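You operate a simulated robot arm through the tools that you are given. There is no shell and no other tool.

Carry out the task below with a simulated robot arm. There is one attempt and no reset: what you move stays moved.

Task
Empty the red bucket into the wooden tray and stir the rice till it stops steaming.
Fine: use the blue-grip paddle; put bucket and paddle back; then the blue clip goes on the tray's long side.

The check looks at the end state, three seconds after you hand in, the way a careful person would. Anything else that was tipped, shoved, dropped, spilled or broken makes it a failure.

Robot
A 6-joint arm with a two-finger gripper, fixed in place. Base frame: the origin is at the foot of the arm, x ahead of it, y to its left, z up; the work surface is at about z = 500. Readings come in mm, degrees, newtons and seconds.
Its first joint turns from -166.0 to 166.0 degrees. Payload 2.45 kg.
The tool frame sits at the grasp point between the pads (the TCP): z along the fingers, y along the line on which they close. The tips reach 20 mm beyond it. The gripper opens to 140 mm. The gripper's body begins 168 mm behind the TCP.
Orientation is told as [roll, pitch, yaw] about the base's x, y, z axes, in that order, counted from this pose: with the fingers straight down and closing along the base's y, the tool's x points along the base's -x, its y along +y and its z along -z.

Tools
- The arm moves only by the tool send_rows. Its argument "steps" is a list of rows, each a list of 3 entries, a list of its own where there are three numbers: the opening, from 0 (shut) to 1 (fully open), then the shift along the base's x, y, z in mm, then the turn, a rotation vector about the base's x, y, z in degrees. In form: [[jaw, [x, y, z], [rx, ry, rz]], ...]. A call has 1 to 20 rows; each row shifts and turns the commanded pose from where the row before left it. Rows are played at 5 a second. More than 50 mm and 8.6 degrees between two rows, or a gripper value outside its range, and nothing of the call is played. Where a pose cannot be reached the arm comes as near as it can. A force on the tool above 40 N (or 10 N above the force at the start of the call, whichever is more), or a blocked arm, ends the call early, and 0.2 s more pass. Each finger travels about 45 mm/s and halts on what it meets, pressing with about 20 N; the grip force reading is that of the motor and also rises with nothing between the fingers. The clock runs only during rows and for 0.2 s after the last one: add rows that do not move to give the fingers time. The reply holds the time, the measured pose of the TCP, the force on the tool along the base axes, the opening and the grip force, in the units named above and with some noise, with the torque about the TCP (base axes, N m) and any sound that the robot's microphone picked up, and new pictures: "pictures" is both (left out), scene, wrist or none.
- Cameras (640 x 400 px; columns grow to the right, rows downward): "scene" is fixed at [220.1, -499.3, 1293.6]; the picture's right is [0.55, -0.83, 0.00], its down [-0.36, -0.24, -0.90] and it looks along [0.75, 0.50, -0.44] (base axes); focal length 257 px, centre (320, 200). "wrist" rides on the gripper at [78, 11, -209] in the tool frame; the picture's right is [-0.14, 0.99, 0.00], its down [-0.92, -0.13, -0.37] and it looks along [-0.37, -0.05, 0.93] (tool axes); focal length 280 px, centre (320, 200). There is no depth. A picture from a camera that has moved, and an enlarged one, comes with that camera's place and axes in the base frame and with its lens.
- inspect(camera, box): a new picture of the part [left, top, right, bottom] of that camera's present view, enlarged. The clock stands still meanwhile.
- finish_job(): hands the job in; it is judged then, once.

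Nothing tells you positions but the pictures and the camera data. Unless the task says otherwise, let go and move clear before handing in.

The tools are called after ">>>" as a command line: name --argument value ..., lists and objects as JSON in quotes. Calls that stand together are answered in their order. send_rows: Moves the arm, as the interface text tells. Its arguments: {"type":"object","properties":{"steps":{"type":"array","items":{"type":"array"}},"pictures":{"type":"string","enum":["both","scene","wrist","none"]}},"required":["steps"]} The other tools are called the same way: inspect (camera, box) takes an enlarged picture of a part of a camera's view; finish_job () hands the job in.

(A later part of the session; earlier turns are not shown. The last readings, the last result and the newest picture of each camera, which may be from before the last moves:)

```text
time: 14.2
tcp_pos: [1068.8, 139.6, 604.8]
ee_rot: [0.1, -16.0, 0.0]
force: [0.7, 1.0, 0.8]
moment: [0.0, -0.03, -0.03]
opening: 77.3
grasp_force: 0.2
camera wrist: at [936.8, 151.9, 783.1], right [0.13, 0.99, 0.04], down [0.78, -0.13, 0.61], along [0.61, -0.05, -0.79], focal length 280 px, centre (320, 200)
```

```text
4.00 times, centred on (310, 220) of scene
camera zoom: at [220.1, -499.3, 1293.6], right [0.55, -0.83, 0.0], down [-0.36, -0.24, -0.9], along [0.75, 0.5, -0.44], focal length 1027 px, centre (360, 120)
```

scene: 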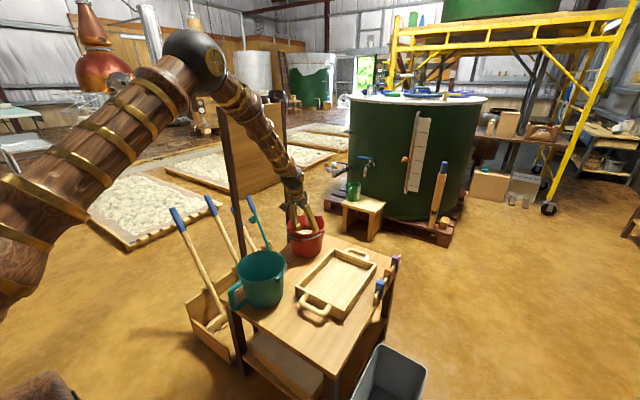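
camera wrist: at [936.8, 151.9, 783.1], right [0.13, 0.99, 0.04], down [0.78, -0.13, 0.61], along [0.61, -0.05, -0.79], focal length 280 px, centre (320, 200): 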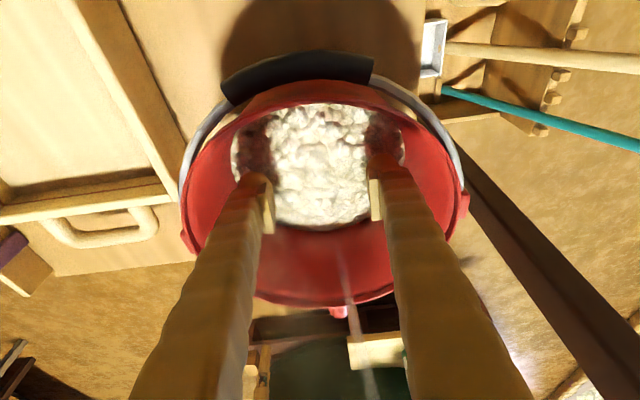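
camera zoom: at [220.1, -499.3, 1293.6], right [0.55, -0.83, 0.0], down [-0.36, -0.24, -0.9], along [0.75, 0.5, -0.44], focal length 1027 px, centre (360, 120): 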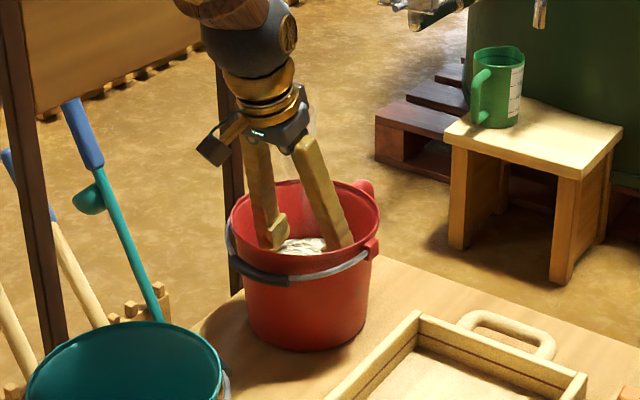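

The bucket has slid to about x=1074, so relative to it I'm now about 6 mm on the near side. I'll re-open here and check the balance before lifting.

>>> send_rows --steps '[[0.65, [0, 0, 0], [0, 0, 0]], [0.8, [-2, 1, 0], [0, 0, 0]], [1, [0, 0, 0], [0, 0, 0]], [1, [0, 0, 0], [0, 0, 0]], [1, [0, 0, 0], [0, 0, 0]], [1, [0, 0, 0], [0, 0, 0]]]' --pictures "wrist"

>>> send_rows --steps '[[1, [0, 0, 2], [0, 0, 0]], [1, [0, 0, 2], [0, 0, 0]], [1, [0, 0, 2], [0, 0, 0]], [1, [0, 0, 0], [0, 0, 0]]]' --pictures "both"

>>> inspect --camera "scene" --box '[270, 170, 350, 270]'

```text
time: 15.6
tcp_pos: [1067.4, 140.8, 605.8]
ee_rot: [0.0, -16.1, 0.0]
force: [-1.1, -2.5, 2.2]
moment: [0.16, -0.07, 0.17]
opening: 97.8
grasp_force: 0.2
camera wrist: at [935.2, 152.9, 783.1], right [0.13, 0.99, 0.04], down [0.78, -0.13, 0.61], along [0.61, -0.05, -0.79], focal length 280 px, centre (320, 200)
```

wrist: 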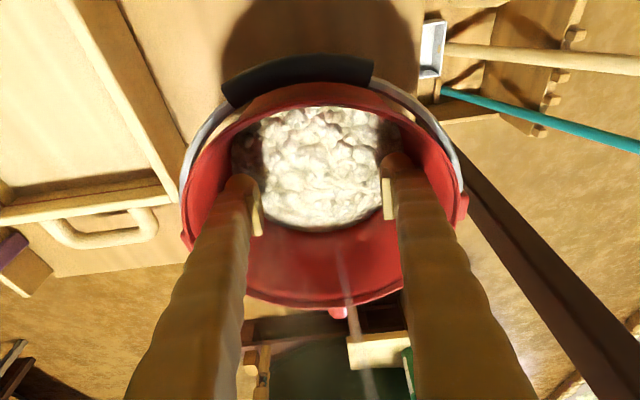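

```text
time: 16.6
tcp_pos: [1067.1, 141.5, 611.2]
ee_rot: [0.0, -16.1, 0.0]
force: [1.1, 0.6, -9.8]
moment: [0.01, -0.12, -0.03]
opening: 98.8
grasp_force: 0.1
camera wrist: at [935.3, 152.6, 789.2], right [0.13, 0.99, 0.04], down [0.78, -0.13, 0.61], along [0.61, -0.05, -0.79], focal length 280 px, centre (320, 200)
```

scene: 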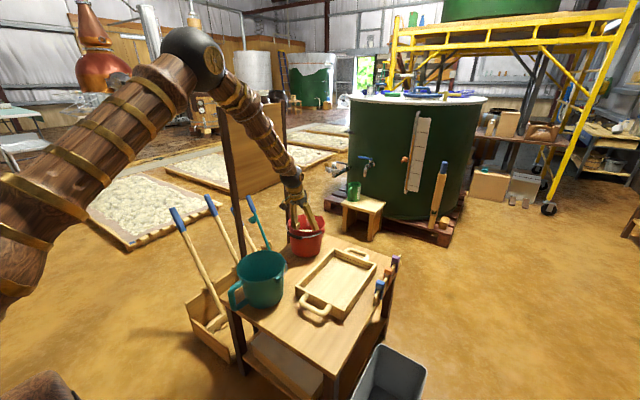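
wrist: 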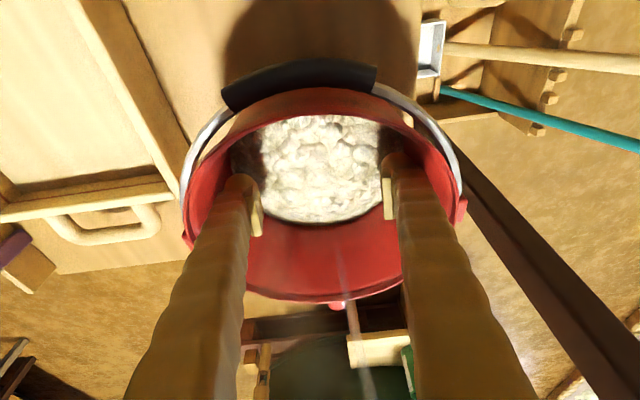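

```text
4.00 times, centred on (310, 220) of scene
camera zoom: at [220.1, -499.3, 1293.6], right [0.55, -0.83, 0.0], down [-0.36, -0.24, -0.9], along [0.75, 0.5, -0.44], focal length 1027 px, centre (360, 120)
```

zoom: 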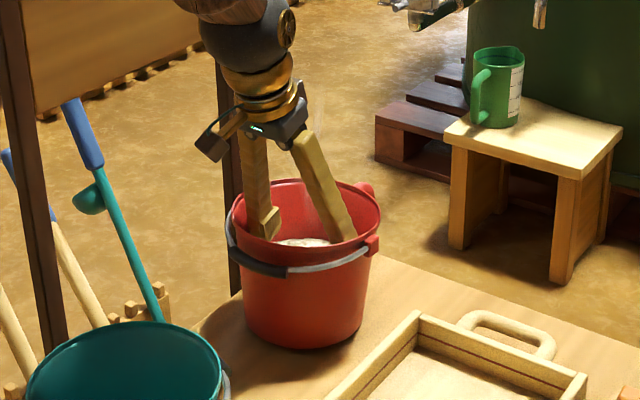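

Now both fingers share about 9.8 N evenly, and the grip is holding. I'll lift a bit more to see whether the load stays constant with the bucket clear of the table.

>>> send_rows --steps '[[1, [0, 0, 2], [0, 0, 0]], [1, [0, 0, 2], [0, 0, 0]], [1, [0, 0, 2], [0, 0, 0]], [1, [0, 0, 2], [0, 0, 0]], [1, [0, 0, 0], [0, 0, 0]], [1, [0, 0, 0], [0, 0, 0]]]' --pictures "both"

>>> inspect --camera "scene" --box '[270, 170, 350, 270]'

```text
time: 18.0
tcp_pos: [1068.7, 140.6, 619.2]
ee_rot: [0.0, -16.0, 0.0]
force: [0.0, -0.5, -9.2]
moment: [0.01, -0.11, -0.05]
opening: 99.8
grasp_force: 0.1
camera wrist: at [935.3, 152.3, 797.1], right [0.13, 0.99, 0.04], down [0.78, -0.13, 0.61], along [0.61, -0.05, -0.79], focal length 280 px, centre (320, 200)
```

scene: 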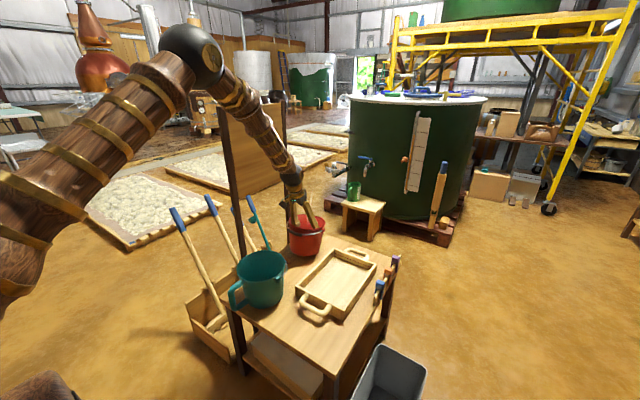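
wrist: 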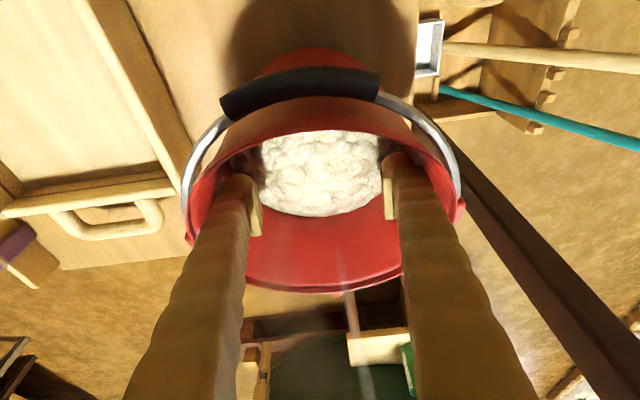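

```text
4.00 times, centred on (310, 220) of scene
camera zoom: at [220.1, -499.3, 1293.6], right [0.55, -0.83, 0.0], down [-0.36, -0.24, -0.9], along [0.75, 0.5, -0.44], focal length 1027 px, centre (360, 120)
```

zoom: 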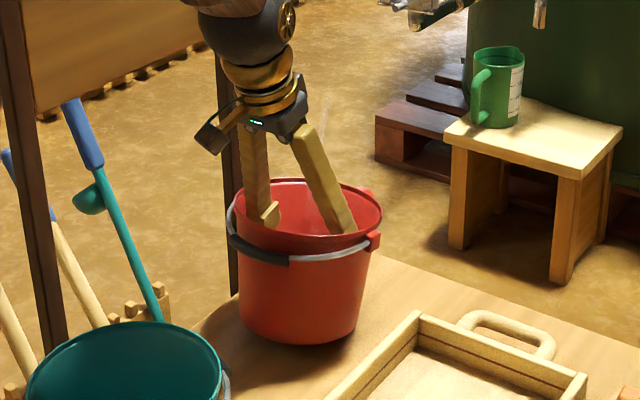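

The near side is lifting while the far edge still touches, because the contact sits about 12 mm behind the tool point with this lean. I'll use the grip to slide the bucket nearer, to about x=962, where I can re-grip it with the tool vertical.

>>> send_rows --steps '[[1, [-10, 0, 0], [0, 0, 0]], [1, [-14, 0, 0], [0, 0, 0]], [1, [-14, 0, 0], [0, 0, 0]], [1, [-14, 0, 0], [0, 0, 0]], [1, [-14, 0, 0], [0, 0, 0]], [1, [-14, 0, 0], [0, 0, 0]], [1, [-14, 0, 0], [0, 0, 0]], [1, [-10, 0, 0], [0, 0, 0]], [1, [0, 0, 0], [0, 0, 0]]]' --pictures "both"

>>> inspect --camera "scene" --box '[240, 190, 340, 310]'

```text
time: 20.0
tcp_pos: [963.3, 141.0, 618.5]
ee_rot: [0.0, -16.1, 0.0]
force: [-1.2, 1.7, -7.8]
moment: [0.08, -0.05, 0.02]
opening: 100.0
grasp_force: 0.1
camera wrist: at [831.5, 152.5, 796.9], right [0.13, 0.99, 0.04], down [0.78, -0.13, 0.61], along [0.61, -0.05, -0.79], focal length 280 px, centre (320, 200)
```

scene: 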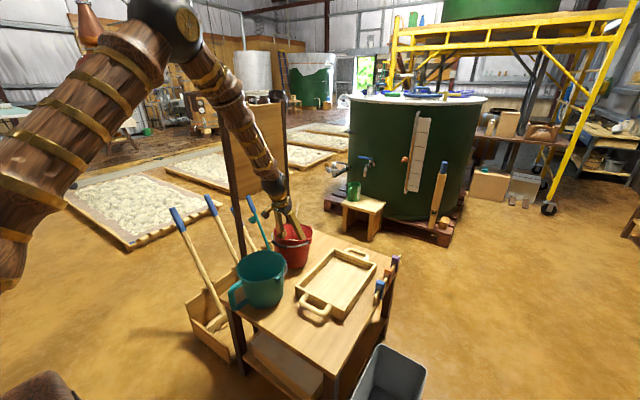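
wrist: 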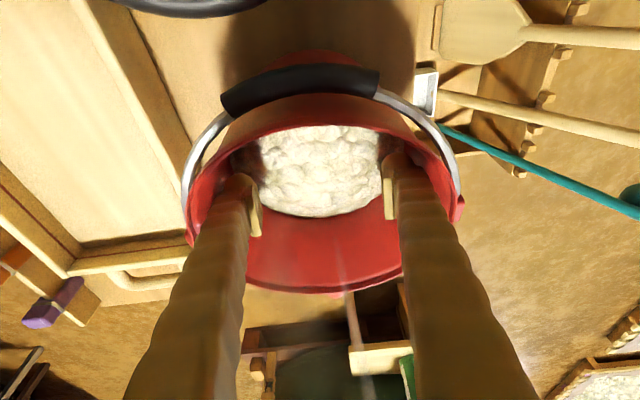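

```text
3.33 times, centred on (290, 250) of scene
camera zoom: at [220.1, -499.3, 1293.6], right [0.55, -0.83, 0.0], down [-0.36, -0.24, -0.9], along [0.75, 0.5, -0.44], focal length 856 px, centre (420, 33)
```

zoom: 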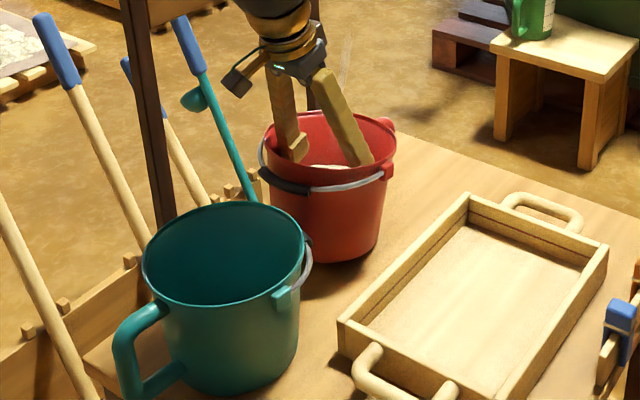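

The bucket moved along cleanly and now sits with its centre near x≈968. I'll set it down, release, straighten the tool to vertical and re-centre.

>>> send_rows --steps '[[1, [0, 0, -3], [0, 0, 0]], [1, [0, 0, -3], [0, 0, 0]], [1, [0, 0, -3], [0, 0, 0]], [0.95, [0, 0, -1], [0, 0, 0]], [0.68, [0, 0, 0], [0, 0, 0]], [0.6, [0, 0, 0], [0, 0, 0]], [0.55, [0, 0, 0], [0, 0, 0]], [0.55, [0, 0, 0], [0, 0, 0]], [0.55, [0, 0, 0], [0, 0, 0]]]' --pictures "both"

>>> inspect --camera "wrist" --box '[160, 0, 480, 330]'

>>> inspect --camera "scene" --box '[240, 190, 340, 310]'

```text
time: 22.0
tcp_pos: [962.7, 141.3, 609.5]
ee_rot: [0.0, -16.1, 0.0]
force: [-0.7, 0.7, 0.6]
moment: [0.01, -0.04, 0.03]
opening: 77.0
grasp_force: 0.0
camera wrist: at [831.0, 152.3, 787.4], right [0.13, 0.99, 0.04], down [0.78, -0.13, 0.61], along [0.61, -0.05, -0.79], focal length 280 px, centre (320, 200)
```

scene: 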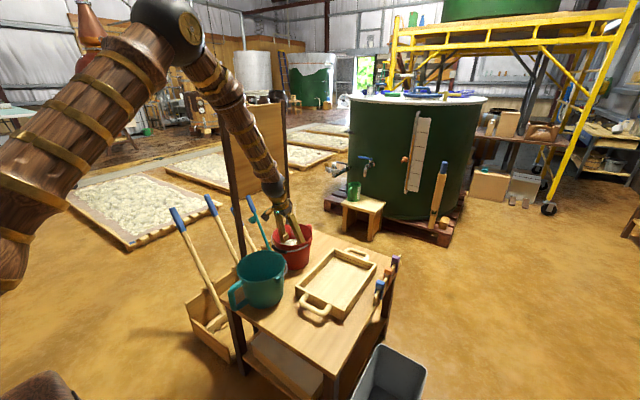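
wrist: 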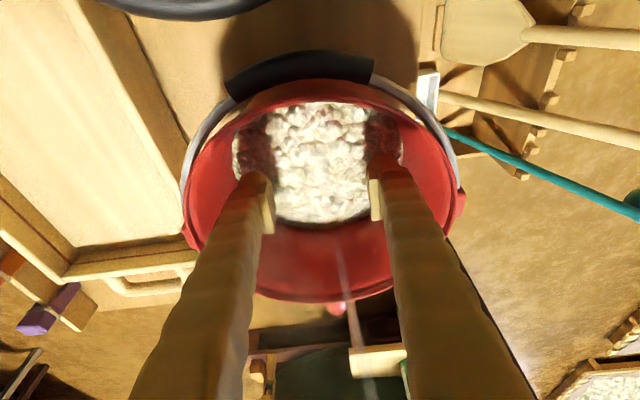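

```text
1.21 times, centred on (320, 165) of wrist
camera zoom: at [831.0, 152.3, 787.4], right [0.13, 0.99, 0.04], down [0.78, -0.13, 0.61], along [0.61, -0.05, -0.79], focal length 340 px, centre (320, 242)
```

zoom: 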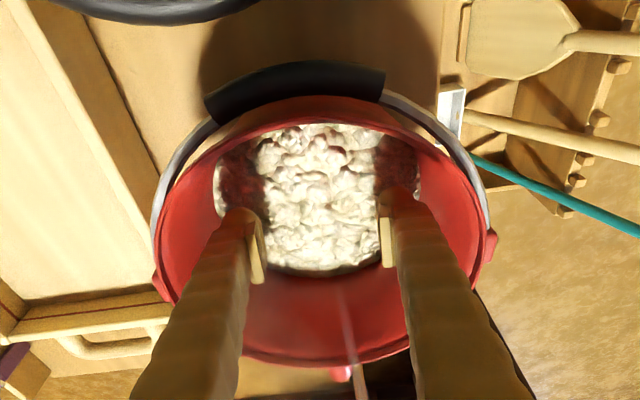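

```text
3.33 times, centred on (290, 250) of scene
camera zoom: at [220.1, -499.3, 1293.6], right [0.55, -0.83, 0.0], down [-0.36, -0.24, -0.9], along [0.75, 0.5, -0.44], focal length 856 px, centre (420, 33)
```

zoom: 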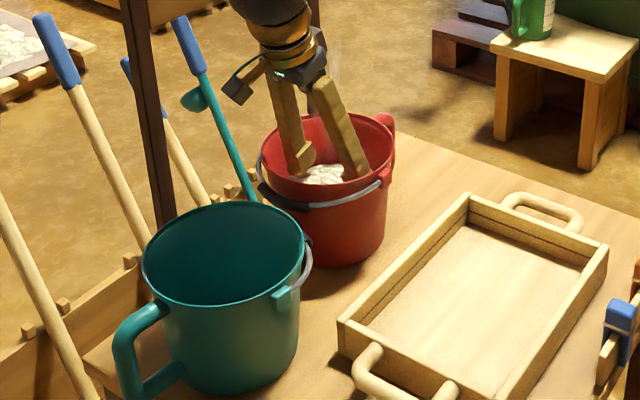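

The bucket is centred at (970, 140.5). I'm straightening the tool to about 4° lean, centring it, going a bit deeper, and then opening against the walls.

>>> send_rows --steps '[[0.55, [2, -0.3, -5], [0, 4, 0]], [0.55, [2, -0.3, -5], [0, 4, 0]], [0.55, [2.3, -0.2, -5], [0, 4, 0]], [0.55, [0, 0, 0], [0, 0, 0]]]' --pictures "wrist"

>>> send_rows --steps '[[0.65, [0, 0, 0], [0, 0, 0]], [0.72, [0, 0, 0], [0, 0, 0]], [0.85, [0, 0, 0], [0, 0, 0]], [1, [0, 0, 0], [0, 0, 0]], [1, [0, 0, 0], [0, 0, 0]], [1, [0, 0, 0], [0, 0, 0]]]' --pictures "wrist"

```text
time: 23.0
tcp_pos: [968.4, 141.0, 594.0]
ee_rot: [0.1, -4.1, -0.1]
force: [1.1, 0.6, 0.3]
moment: [0.01, -0.07, 0.0]
opening: 77.0
grasp_force: 0.1
camera wrist: at [877.3, 151.5, 796.3], right [0.14, 0.99, 0.01], down [0.89, -0.13, 0.43], along [0.43, -0.05, -0.9], focal length 280 px, centre (320, 200)
```

wrist: 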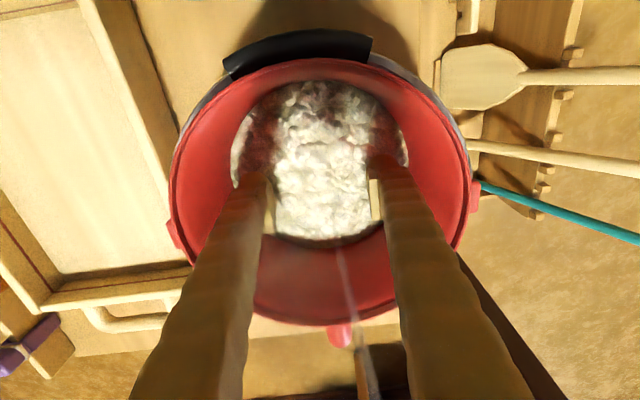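

```text
time: 24.4
tcp_pos: [969.0, 139.4, 593.9]
ee_rot: [0.0, -4.1, 0.0]
force: [-4.2, 2.5, 1.0]
moment: [0.01, -0.01, -0.01]
opening: 87.7
grasp_force: 0.1
camera wrist: at [877.1, 151.5, 796.2], right [0.14, 0.99, 0.01], down [0.89, -0.13, 0.43], along [0.43, -0.05, -0.9], focal length 280 px, centre (320, 200)
```

wrist: 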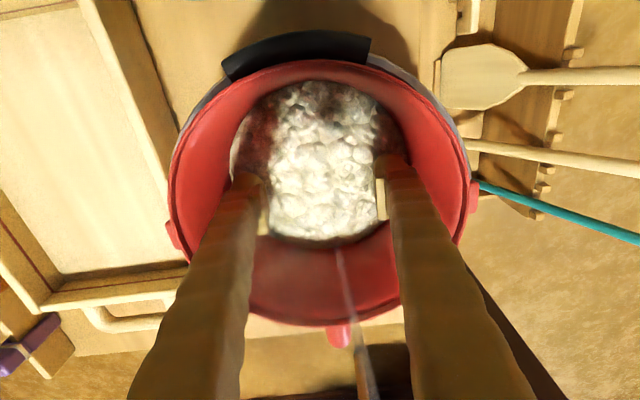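

There's still a slight push toward +x, so I'll close a little, back off 5 mm and re-open.

>>> send_rows --steps '[[0.56, [0, 0, 0], [0, 0, 0]], [0.56, [-5, 0.8, 0], [0, 0, 0]], [0.6, [0, 0, 0], [0, 0, 0]], [0.7, [0, 0, 0], [0, 0, 0]], [0.85, [0, 0, 0], [0, 0, 0]], [1, [0, 0, 0], [0, 0, 0]], [1, [0, 0, 0], [0, 0, 0]], [1, [0, 0, 0], [0, 0, 0]]]' --pictures "wrist"

>>> send_rows --steps '[[1, [0, 0, 2], [0, 0, 0]], [1, [0, 0, 2], [0, 0, 0]], [1, [0, 0, 2], [0, 0, 0]], [1, [0, 0, 2], [0, 0, 0]], [1, [0, 0, 0], [0, 0, 0]], [1, [0, 0, 0], [0, 0, 0]]]' --pictures "both"

>>> inspect --camera "scene" --box '[240, 190, 340, 310]'

```text
time: 26.2
tcp_pos: [964.2, 140.7, 594.2]
ee_rot: [0.0, -4.1, 0.0]
force: [-5.2, -4.6, 2.2]
moment: [0.01, -0.02, -0.05]
opening: 93.6
grasp_force: 0.1
camera wrist: at [872.0, 152.3, 795.7], right [0.14, 0.99, 0.01], down [0.89, -0.13, 0.43], along [0.43, -0.05, -0.9], focal length 280 px, centre (320, 200)
```

wrist: 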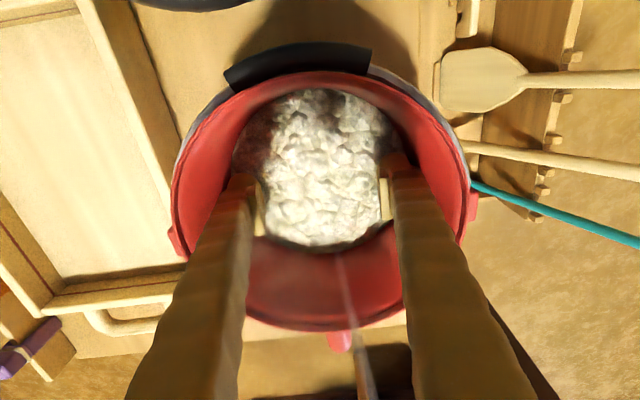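

```text
time: 27.6
tcp_pos: [965.0, 140.4, 600.6]
ee_rot: [0.0, -4.1, 0.0]
force: [0.1, 0.5, -11.2]
moment: [-0.01, 0.16, 0.03]
opening: 95.0
grasp_force: 0.1
camera wrist: at [872.6, 151.9, 803.4], right [0.14, 0.99, 0.01], down [0.89, -0.13, 0.43], along [0.43, -0.05, -0.9], focal length 280 px, centre (320, 200)
```

scene: 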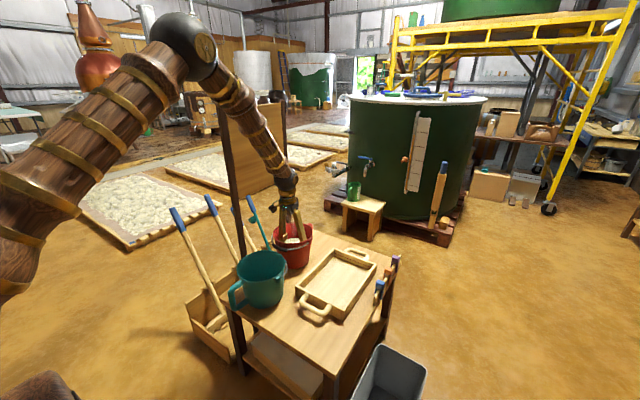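
wrist: 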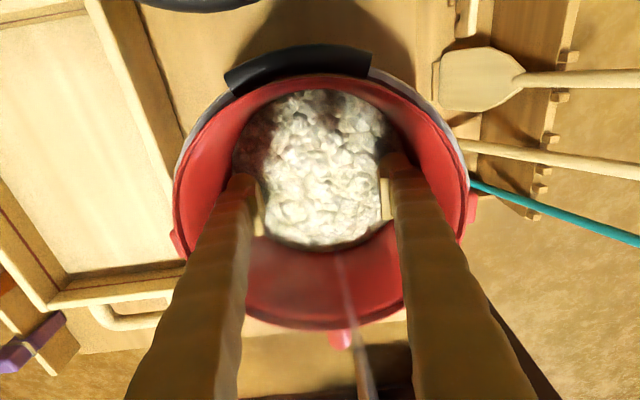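

```text
3.33 times, centred on (290, 250) of scene
camera zoom: at [220.1, -499.3, 1293.6], right [0.55, -0.83, 0.0], down [-0.36, -0.24, -0.9], along [0.75, 0.5, -0.44], focal length 856 px, centre (420, 33)
```

zoom: 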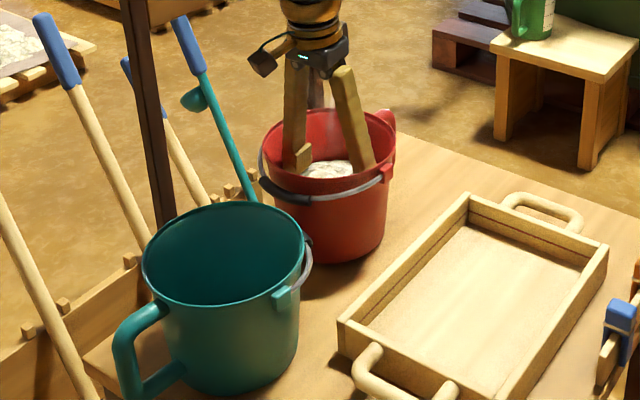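

The bucket is now fully off the table: 11.2 N, evenly shared. I'll lift it well clear in small steps and check that it isn't slipping.

>>> send_rows --steps '[[1, [0, 0, 4], [0, 0, 0]], [1, [0, 0, 6], [0, 0, 0]], [1, [0, 0, 8], [0, 0, 0]], [1, [0, 0, 8], [0, 0, 0]], [1, [0, 0, 6], [0, 0, 0]], [1, [0, 0, 0], [0, 0, 0]]]' --pictures "both"

>>> inspect --camera "scene" --box '[240, 180, 340, 300]'

```text
time: 29.0
tcp_pos: [963.4, 139.8, 633.7]
ee_rot: [0.0, -4.1, 0.1]
force: [-3.5, -0.5, -13.1]
moment: [0.0, -0.03, 0.01]
opening: 98.9
grasp_force: 0.1
camera wrist: at [872.3, 152.6, 836.1], right [0.14, 0.99, 0.01], down [0.89, -0.13, 0.43], along [0.43, -0.05, -0.9], focal length 280 px, centre (320, 200)
```

scene: 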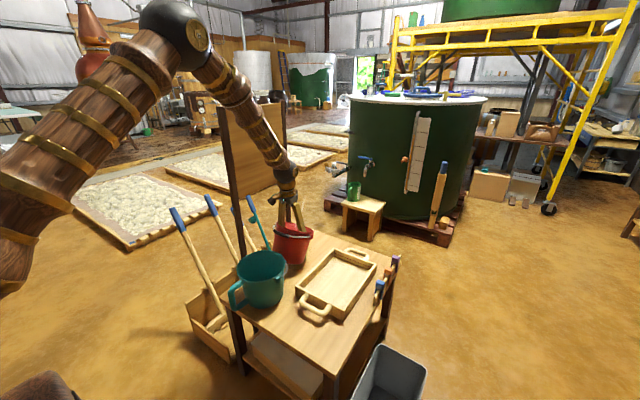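
wrist: 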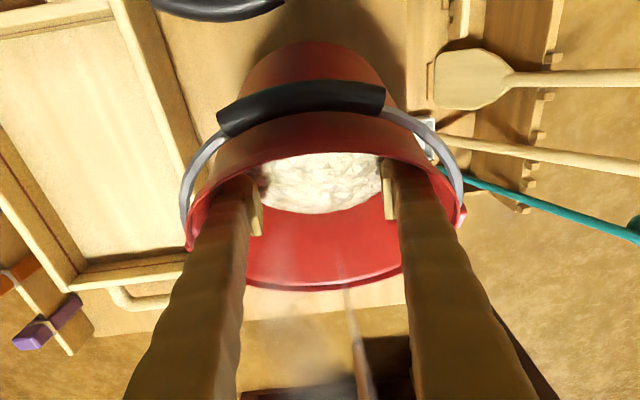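

```text
3.33 times, centred on (290, 240) of scene
camera zoom: at [220.1, -499.3, 1293.6], right [0.55, -0.83, 0.0], down [-0.36, -0.24, -0.9], along [0.75, 0.5, -0.44], focal length 856 px, centre (420, 67)
```

zoom: 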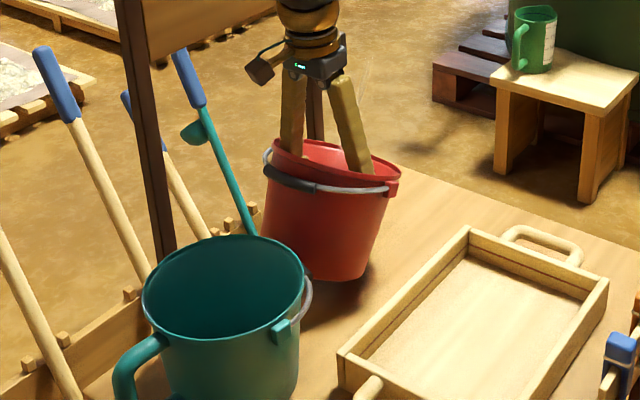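

The bucket pitched about its handle-heavy side, so this inside grip is too weak to carry it safely. I'll lower it gently back onto the table and use a different grip.

>>> send_rows --steps '[[1, [0, 0, -5], [0, 0, 0]], [1, [0, 0, -5], [0, 0, 0]], [1, [0, 0, -5], [0, 0, 0]], [1, [0, 0, -4], [0, 0, 0]], [1, [0, 0, 0], [0, 0, 0]]]' --pictures "both"

>>> inspect --camera "scene" --box '[240, 180, 340, 300]'

```text
time: 29.9
tcp_pos: [965.3, 140.9, 623.8]
ee_rot: [0.1, -4.3, -0.1]
force: [-6.7, 0.2, 8.6]
moment: [0.07, -0.15, -0.03]
opening: 98.8
grasp_force: 0.1
stopped in row 4: the force on the tool passed its limit at 51 N (the readings are from after the stop); the commanded pose is now the measured one
camera wrist: at [872.6, 152.4, 824.3], right [0.14, 0.99, 0.01], down [0.89, -0.13, 0.44], along [0.43, -0.05, -0.9], focal length 280 px, centre (320, 200)
```

scene: 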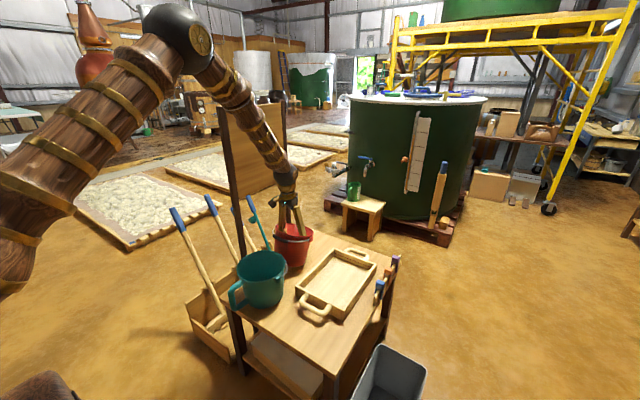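
wrist: 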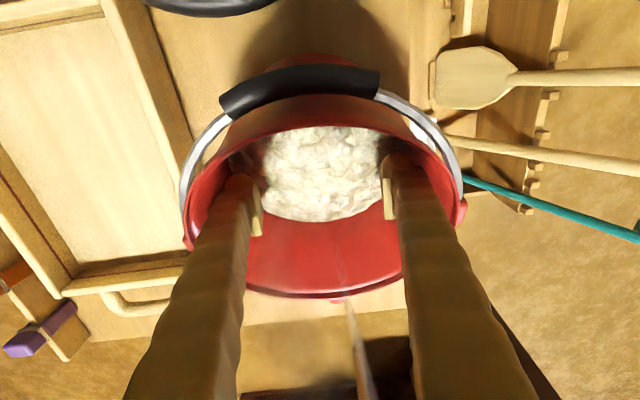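

```text
3.33 times, centred on (290, 240) of scene
camera zoom: at [220.1, -499.3, 1293.6], right [0.55, -0.83, 0.0], down [-0.36, -0.24, -0.9], along [0.75, 0.5, -0.44], focal length 856 px, centre (420, 67)
```

zoom: 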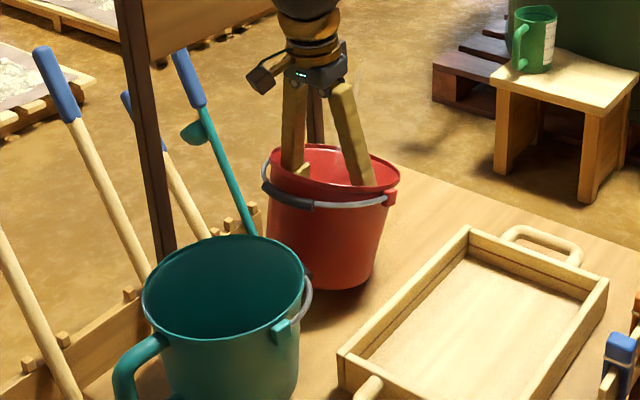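

It stopped on force, with the near edge still a bit raised. I'll ease the outward pressure slightly while lowering so it settles flat.

>>> send_rows --steps '[[0.705, [0, 0, 0], [0, 0, 0]], [0.7, [0, 0, -2], [0, 0, 0]], [0.695, [0, 0, -3], [0, 0, 0]], [0.69, [0, 0, -3], [0, 0, 0]], [0.685, [0, 0, -3], [0, 0, 0]], [0.68, [0, 0, -3], [0, 0, 0]], [0.67, [0, 0, -3], [0, 0, 0]]]' --pictures "both"

>>> inspect --camera "scene" --box '[240, 180, 340, 300]'

```text
time: 31.5
tcp_pos: [966.6, 140.8, 605.6]
ee_rot: [-0.1, -4.3, -0.1]
force: [-5.4, 0.2, 12.7]
moment: [0.01, -0.17, 0.02]
opening: 87.7
grasp_force: 0.1
camera wrist: at [873.5, 152.3, 807.3], right [0.14, 0.99, 0.01], down [0.89, -0.13, 0.44], along [0.43, -0.05, -0.9], focal length 280 px, centre (320, 200)
```

scene: 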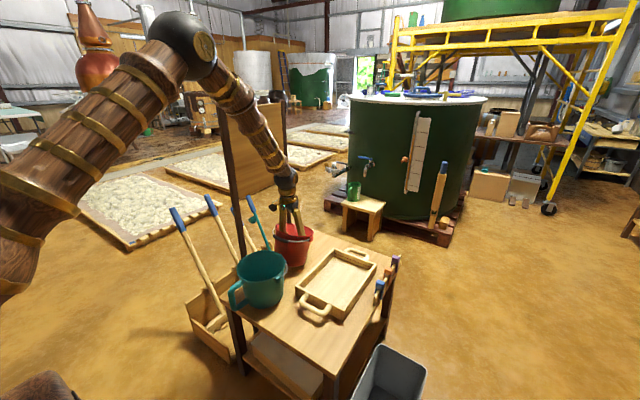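
wrist: 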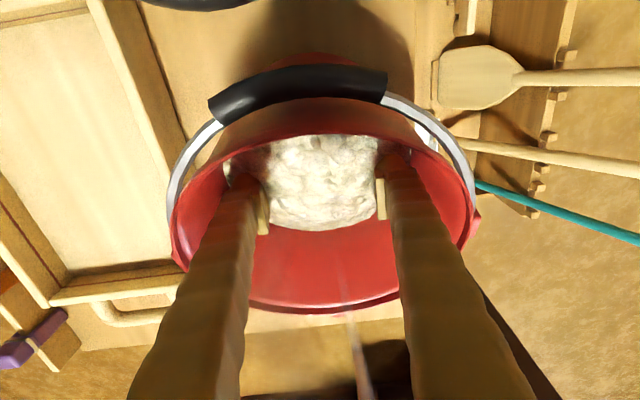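

```text
3.33 times, centred on (290, 240) of scene
camera zoom: at [220.1, -499.3, 1293.6], right [0.55, -0.83, 0.0], down [-0.36, -0.24, -0.9], along [0.75, 0.5, -0.44], focal length 856 px, centre (420, 67)
```

zoom: 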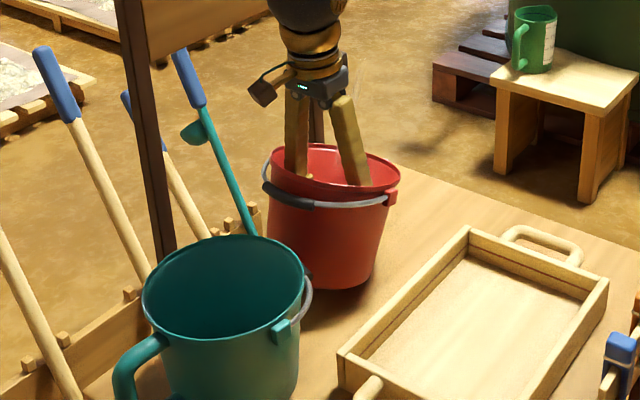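

The bucket is still tipped by about 10° between the fingers, so I'll lean the tool back outward to rotate it flat before releasing.

>>> send_rows --steps '[[0.68, [0, 0, 1], [0, -3, 0]], [0.68, [0, 0, 0], [0, -3, 0]], [0.68, [0, 0, 0], [0, -3, 0]], [0.68, [0, 0, 0], [0, -3, 0]], [0.68, [0, 0, 0], [0, 0, 0]]]' --pictures "both"

>>> inspect --camera "scene" --box '[240, 180, 340, 300]'

```text
time: 32.7
tcp_pos: [964.6, 141.1, 606.3]
ee_rot: [0.0, -16.4, 0.0]
force: [-3.8, -0.5, -0.3]
moment: [0.01, 0.05, 0.02]
opening: 90.9
grasp_force: 0.1
camera wrist: at [832.2, 152.5, 783.8], right [0.13, 0.99, 0.04], down [0.78, -0.13, 0.61], along [0.61, -0.05, -0.79], focal length 280 px, centre (320, 200)
```

scene: 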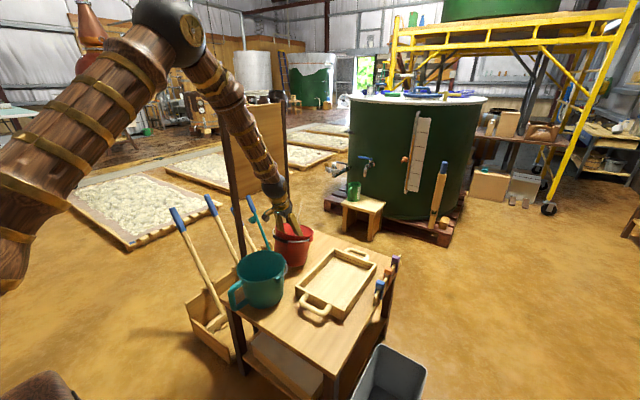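
wrist: 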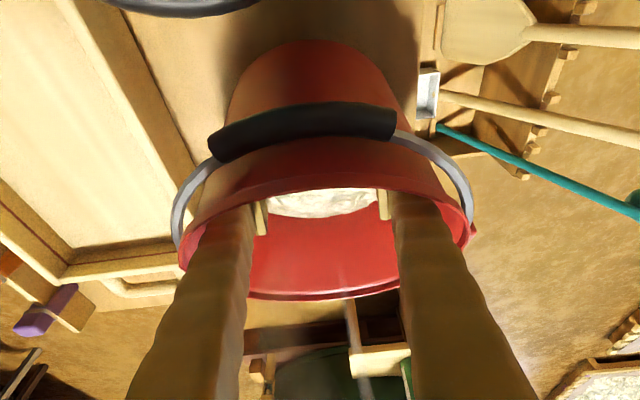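

```text
3.33 times, centred on (290, 240) of scene
camera zoom: at [220.1, -499.3, 1293.6], right [0.55, -0.83, 0.0], down [-0.36, -0.24, -0.9], along [0.75, 0.5, -0.44], focal length 856 px, centre (420, 67)
```

zoom: 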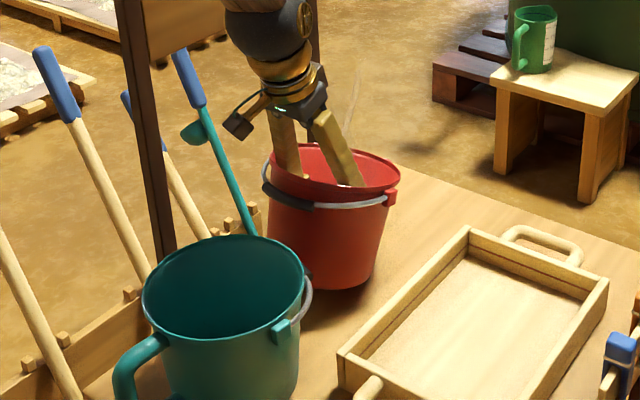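

The tool is bracing the bucket with a small sideways push. Moving back toward me should let it settle flat gently.

>>> send_rows --steps '[[0.67, [-5, 0, 0], [0, 0, 0]], [0.67, [-5, 0, -2], [0, 0, 0]], [0.66, [-5, 0, -3], [0, 0, 0]], [0.65, [-5, 0, -3], [0, 0, 0]], [0.64, [0, 0, 0], [0, 0, 0]]]' --pictures "both"

>>> inspect --camera "scene" --box '[240, 180, 340, 300]'

```text
time: 33.9
tcp_pos: [945.2, 140.9, 597.2]
ee_rot: [0.1, -16.3, -0.2]
force: [-0.5, -0.2, -0.4]
moment: [-0.02, -0.03, 0.01]
opening: 89.7
grasp_force: 0.1
camera wrist: at [812.3, 152.8, 775.4], right [0.13, 0.99, 0.04], down [0.78, -0.13, 0.61], along [0.61, -0.05, -0.79], focal length 280 px, centre (320, 200)
```

scene: 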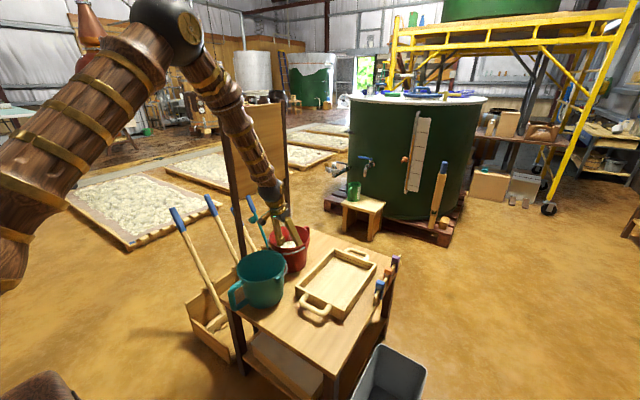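
wrist: 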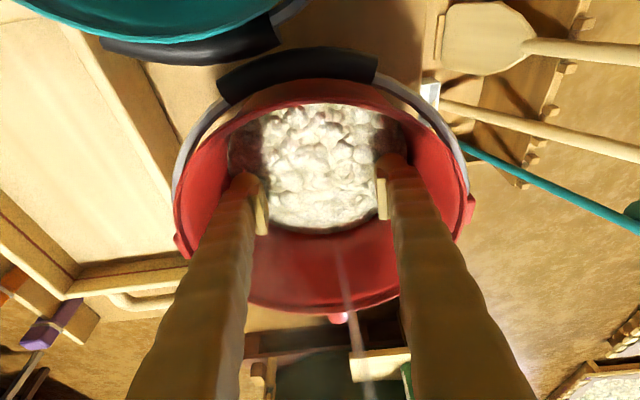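

```text
3.33 times, centred on (290, 240) of scene
camera zoom: at [220.1, -499.3, 1293.6], right [0.55, -0.83, 0.0], down [-0.36, -0.24, -0.9], along [0.75, 0.5, -0.44], focal length 856 px, centre (420, 67)
```

zoom: 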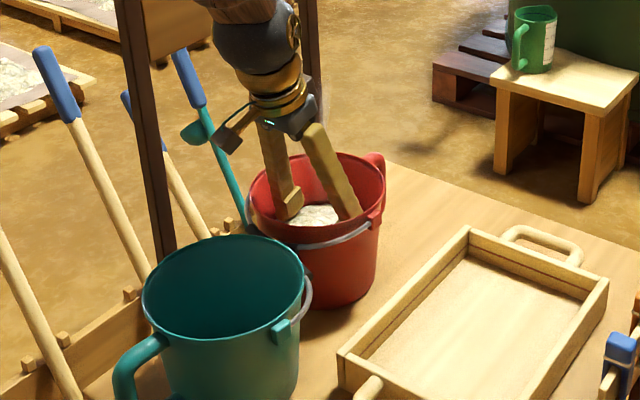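

The bucket is flat again, at about (945, 141). New plan: turn it in place about −60° so its D-handle faces the tray side, then hook one finger through the handle loop, which is a secure grip and natural for pouring. First I'll straighten the tool inside it.

>>> send_rows --steps '[[0.58, [0, 0, 0], [0, 0, 0]], [0.57, [0, 0, 0], [0, 3.5, 0]], [0.57, [0, 0, 0], [0, 3.5, 0]], [0.57, [0, 0, 0], [0, 3.5, 0]], [0.57, [0, 0, 0], [0, 3.5, 0]], [0.57, [0, 0, 0], [0, 0, 0]]]' --pictures "both"

>>> inspect --camera "wrist" --box '[140, 0, 500, 360]'

```text
time: 35.3
tcp_pos: [944.5, 140.2, 598.0]
ee_rot: [0.0, -2.1, 0.1]
force: [-0.9, -0.2, -0.5]
moment: [-0.01, -0.03, 0.05]
opening: 80.0
grasp_force: 0.0
camera wrist: at [859.2, 152.8, 802.7], right [0.14, 0.99, 0.01], down [0.91, -0.13, 0.4], along [0.4, -0.05, -0.91], focal length 280 px, centre (320, 200)
```

scene: 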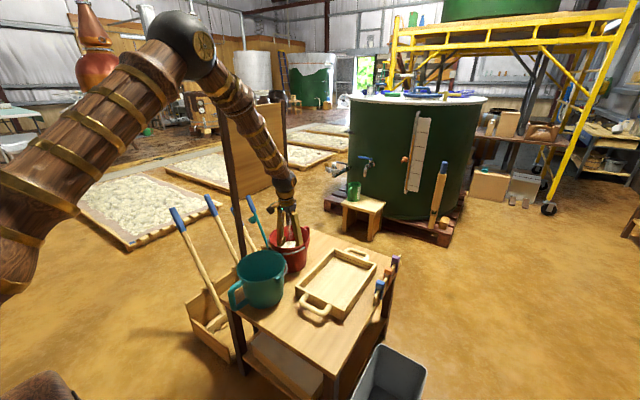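
wrist: 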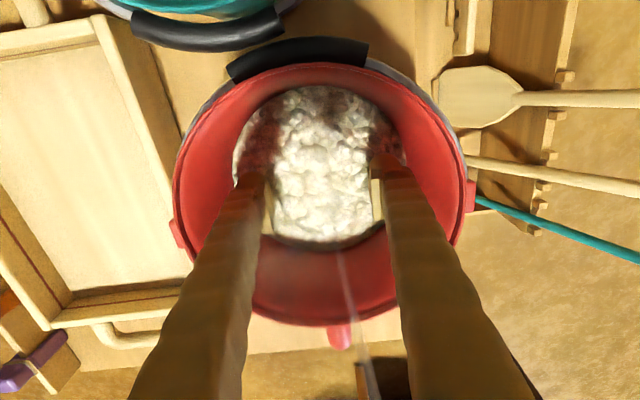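

```text
1.11 times, centred on (320, 180) of wrist
camera zoom: at [859.2, 152.8, 802.7], right [0.14, 0.99, 0.01], down [0.91, -0.13, 0.4], along [0.4, -0.05, -0.91], focal length 312 px, centre (320, 222)
```

zoom: 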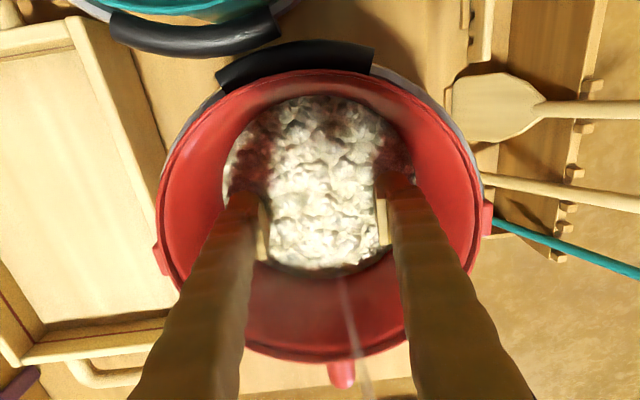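

The tool is now vertical and centred in the bucket. I'll open to grip, slide it 18 mm away from the teal bucket, and rotate it −60° on the table.

>>> send_rows --steps '[[0.68, [0, 0, 0], [0, 0, 0]], [0.8, [0, 0, 0], [0, 0, 0]], [1, [0, 0, 0], [0, 0, 0]], [1, [0, 0, 0], [0, 0, 0]], [1, [3, 0, 1], [0, 0, 0]], [1, [5, 0, 0], [0, 0, 0]], [1, [5, 0, 0], [0, 0, 0]], [1, [5, 0, 0], [0, 0, 0]], [1, [0, 0, 0], [0, 0, 0]]]' --pictures "both"

>>> send_rows --steps '[[1, [0, 0, 0], [0, 0, -4]], [1, [0, 0, 0], [0, 0, -5]], [1, [0, 0, 0], [0, 0, -5]], [1, [0, 0, 0], [0, 0, -5]], [1, [0, 0, 0], [0, 0, 0]]]' --pictures "both"

```text
time: 37.3
tcp_pos: [964.2, 140.2, 599.5]
ee_rot: [0.1, -2.3, 0.0]
force: [-1.9, 1.6, -3.9]
moment: [0.0, -0.04, 0.13]
opening: 95.9
grasp_force: 0.1
camera wrist: at [878.2, 151.8, 804.3], right [0.14, 0.99, 0.01], down [0.91, -0.13, 0.4], along [0.4, -0.05, -0.91], focal length 280 px, centre (320, 200)
```

scene: 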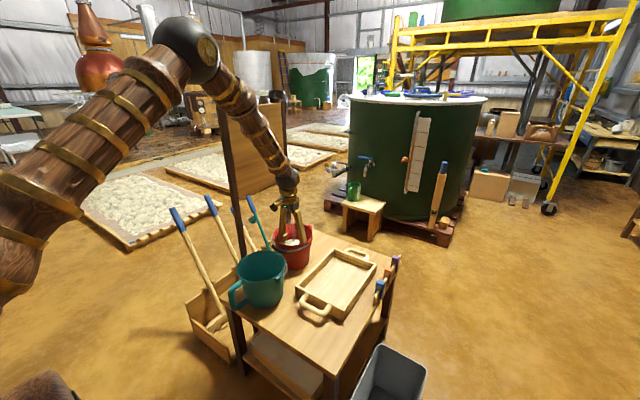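
wrist: 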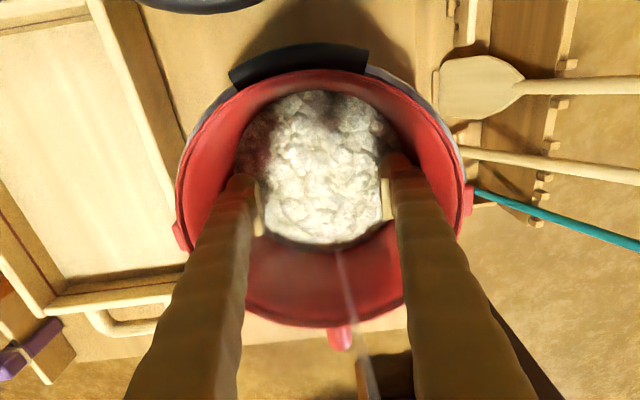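

```text
time: 38.5
tcp_pos: [964.2, 141.4, 599.2]
ee_rot: [0.2, -2.4, -19.2]
force: [1.3, -1.0, 16.1]
moment: [-0.26, 0.03, 0.21]
opening: 96.0
grasp_force: 0.0
camera wrist: at [886.2, 179.7, 804.1], right [0.45, 0.89, 0.01], down [0.81, -0.42, 0.41], along [0.36, -0.18, -0.91], focal length 280 px, centre (320, 200)
```

scene: 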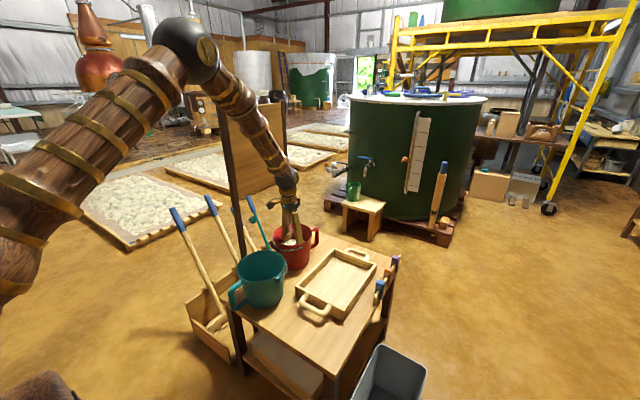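
wrist: 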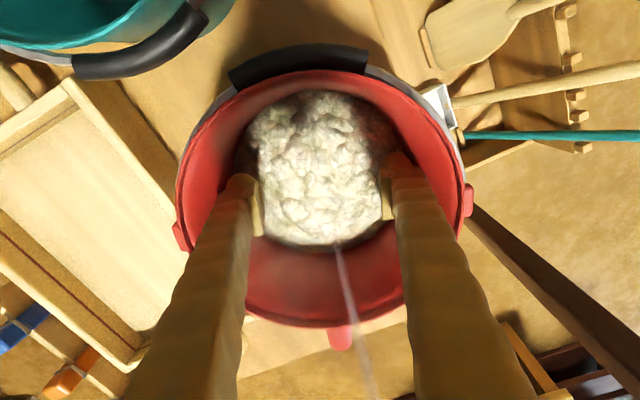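

Works: the bucket turns with the tool. I'll continue to about −60°.

>>> send_rows --steps '[[1, [0, 0, 0.7], [0, 0, -5]], [1, [0, 0, 0], [0, 0, -5]], [1, [0, 0, 0], [0, 0, -5]], [1, [0, 0, 0], [0, 0, -5]], [1, [0, 0, 0], [0, 0, -5]], [1, [0, 0, 0], [0, 0, -5]], [1, [0, 0, 0], [0, 0, -5]], [1, [0, 0, 0], [0, 0, -5]], [1, [0, 0, 0], [0, 0, 0]]]' --pictures "both"

>>> inspect --camera "scene" --box '[250, 190, 350, 310]'

```text
time: 40.5
tcp_pos: [962.1, 139.9, 599.6]
ee_rot: [0.0, -2.4, -59.1]
force: [0.5, 2.8, 3.7]
moment: [-0.04, -0.01, 0.23]
opening: 95.7
grasp_force: 0.1
camera wrist: at [928.6, 221.6, 804.1], right [0.92, 0.39, 0.01], down [0.36, -0.84, 0.4], along [0.16, -0.37, -0.91], focal length 280 px, centre (320, 200)
```

scene: 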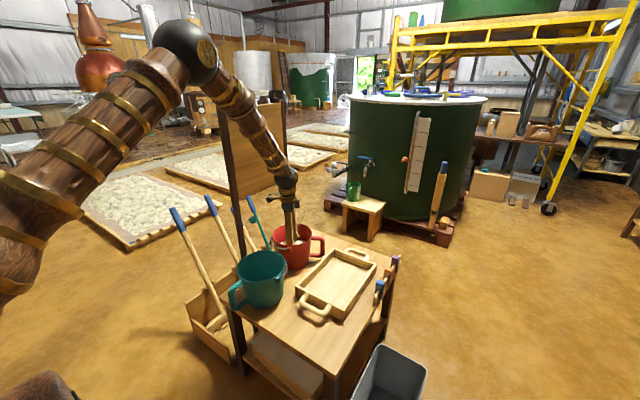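
wrist: 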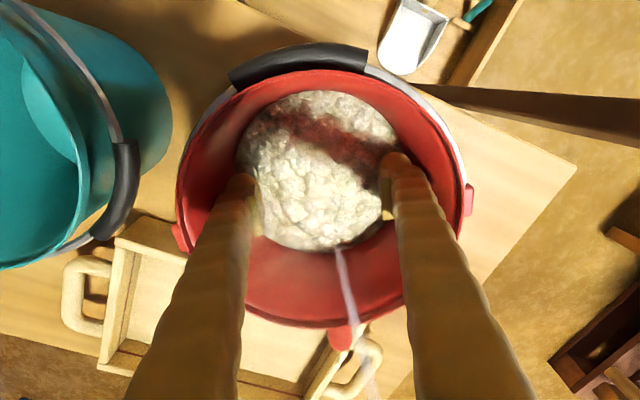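

```text
3.33 times, centred on (300, 250) of scene
camera zoom: at [220.1, -499.3, 1293.6], right [0.55, -0.83, 0.0], down [-0.36, -0.24, -0.9], along [0.75, 0.5, -0.44], focal length 856 px, centre (387, 33)
```

zoom: 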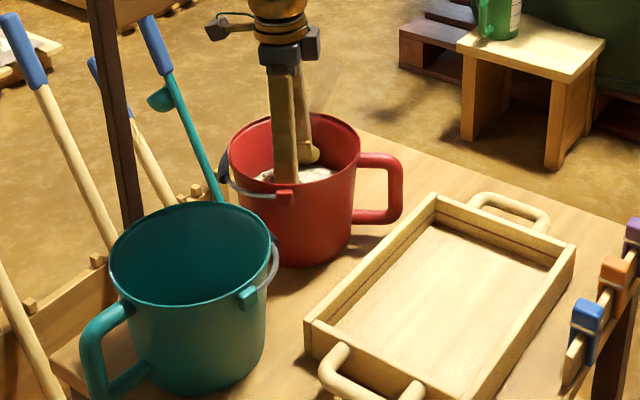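

The handle now faces the tray side and is clearly visible. I'll close the fingers, withdraw straight up, and look at the handle.

>>> send_rows --steps '[[0.68, [0, 0, 0], [0, 0, 0]], [0.6, [0, 0, 0], [0, 0, 0]], [0.55, [0, 0, 0], [0, 0, 0]], [0.55, [0, 0, 0], [0, 0, 0]], [0.55, [0, 0, 15], [0, 0, 0]], [0.55, [0, 0, 25], [0, 0, 0]], [0.55, [0, 0, 35], [0, 0, 0]], [0.55, [0, 0, 40], [0, 0, 0]], [0.55, [0, 0, 40], [0, 0, 0]], [0.55, [0, 0, 40], [0, 0, 0]]]' --pictures "both"

>>> inspect --camera "scene" --box '[270, 210, 340, 290]'

>>> inspect --camera "wrist" --box '[160, 40, 480, 360]'

```text
time: 42.7
tcp_pos: [963.7, 141.2, 796.7]
ee_rot: [0.0, -2.2, -59.0]
force: [0.6, -0.3, -0.3]
moment: [-0.02, -0.02, -0.03]
opening: 76.8
grasp_force: 0.0
camera wrist: at [930.0, 221.8, 1001.2], right [0.92, 0.39, 0.01], down [0.36, -0.84, 0.4], along [0.16, -0.37, -0.91], focal length 280 px, centre (320, 200)
```

scene: 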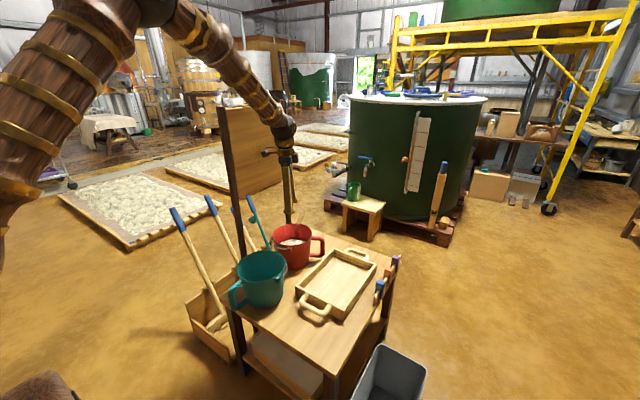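
wrist: 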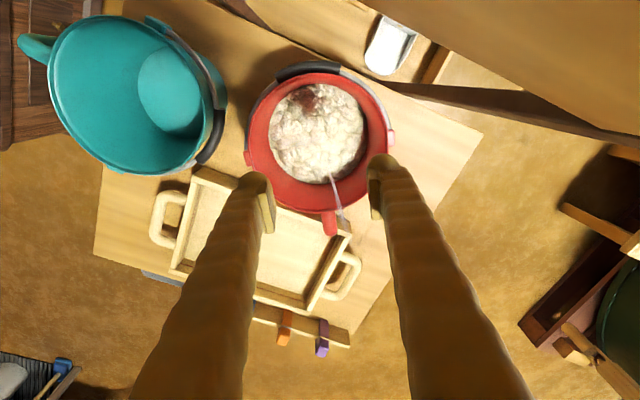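

```text
5.00 times, centred on (305, 250) of scene
camera zoom: at [220.1, -499.3, 1293.6], right [0.55, -0.83, 0.0], down [-0.36, -0.24, -0.9], along [0.75, 0.5, -0.44], focal length 1283 px, centre (395, -50)
```

zoom: 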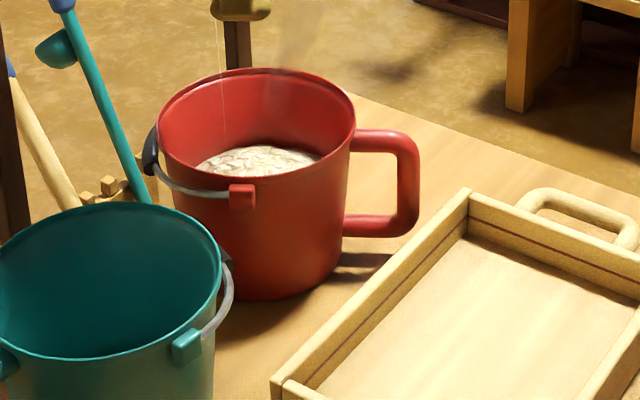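

```text
1.25 times, centred on (320, 200) of wrist
camera zoom: at [930.0, 221.8, 1001.2], right [0.92, 0.39, 0.01], down [0.36, -0.84, 0.4], along [0.16, -0.37, -0.91], focal length 350 px, centre (320, 200)
```

zoom: 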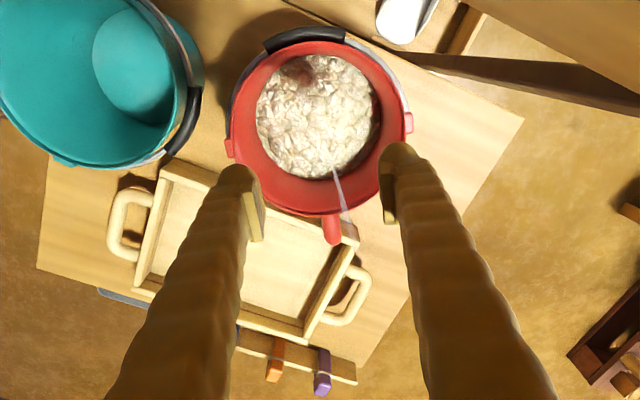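

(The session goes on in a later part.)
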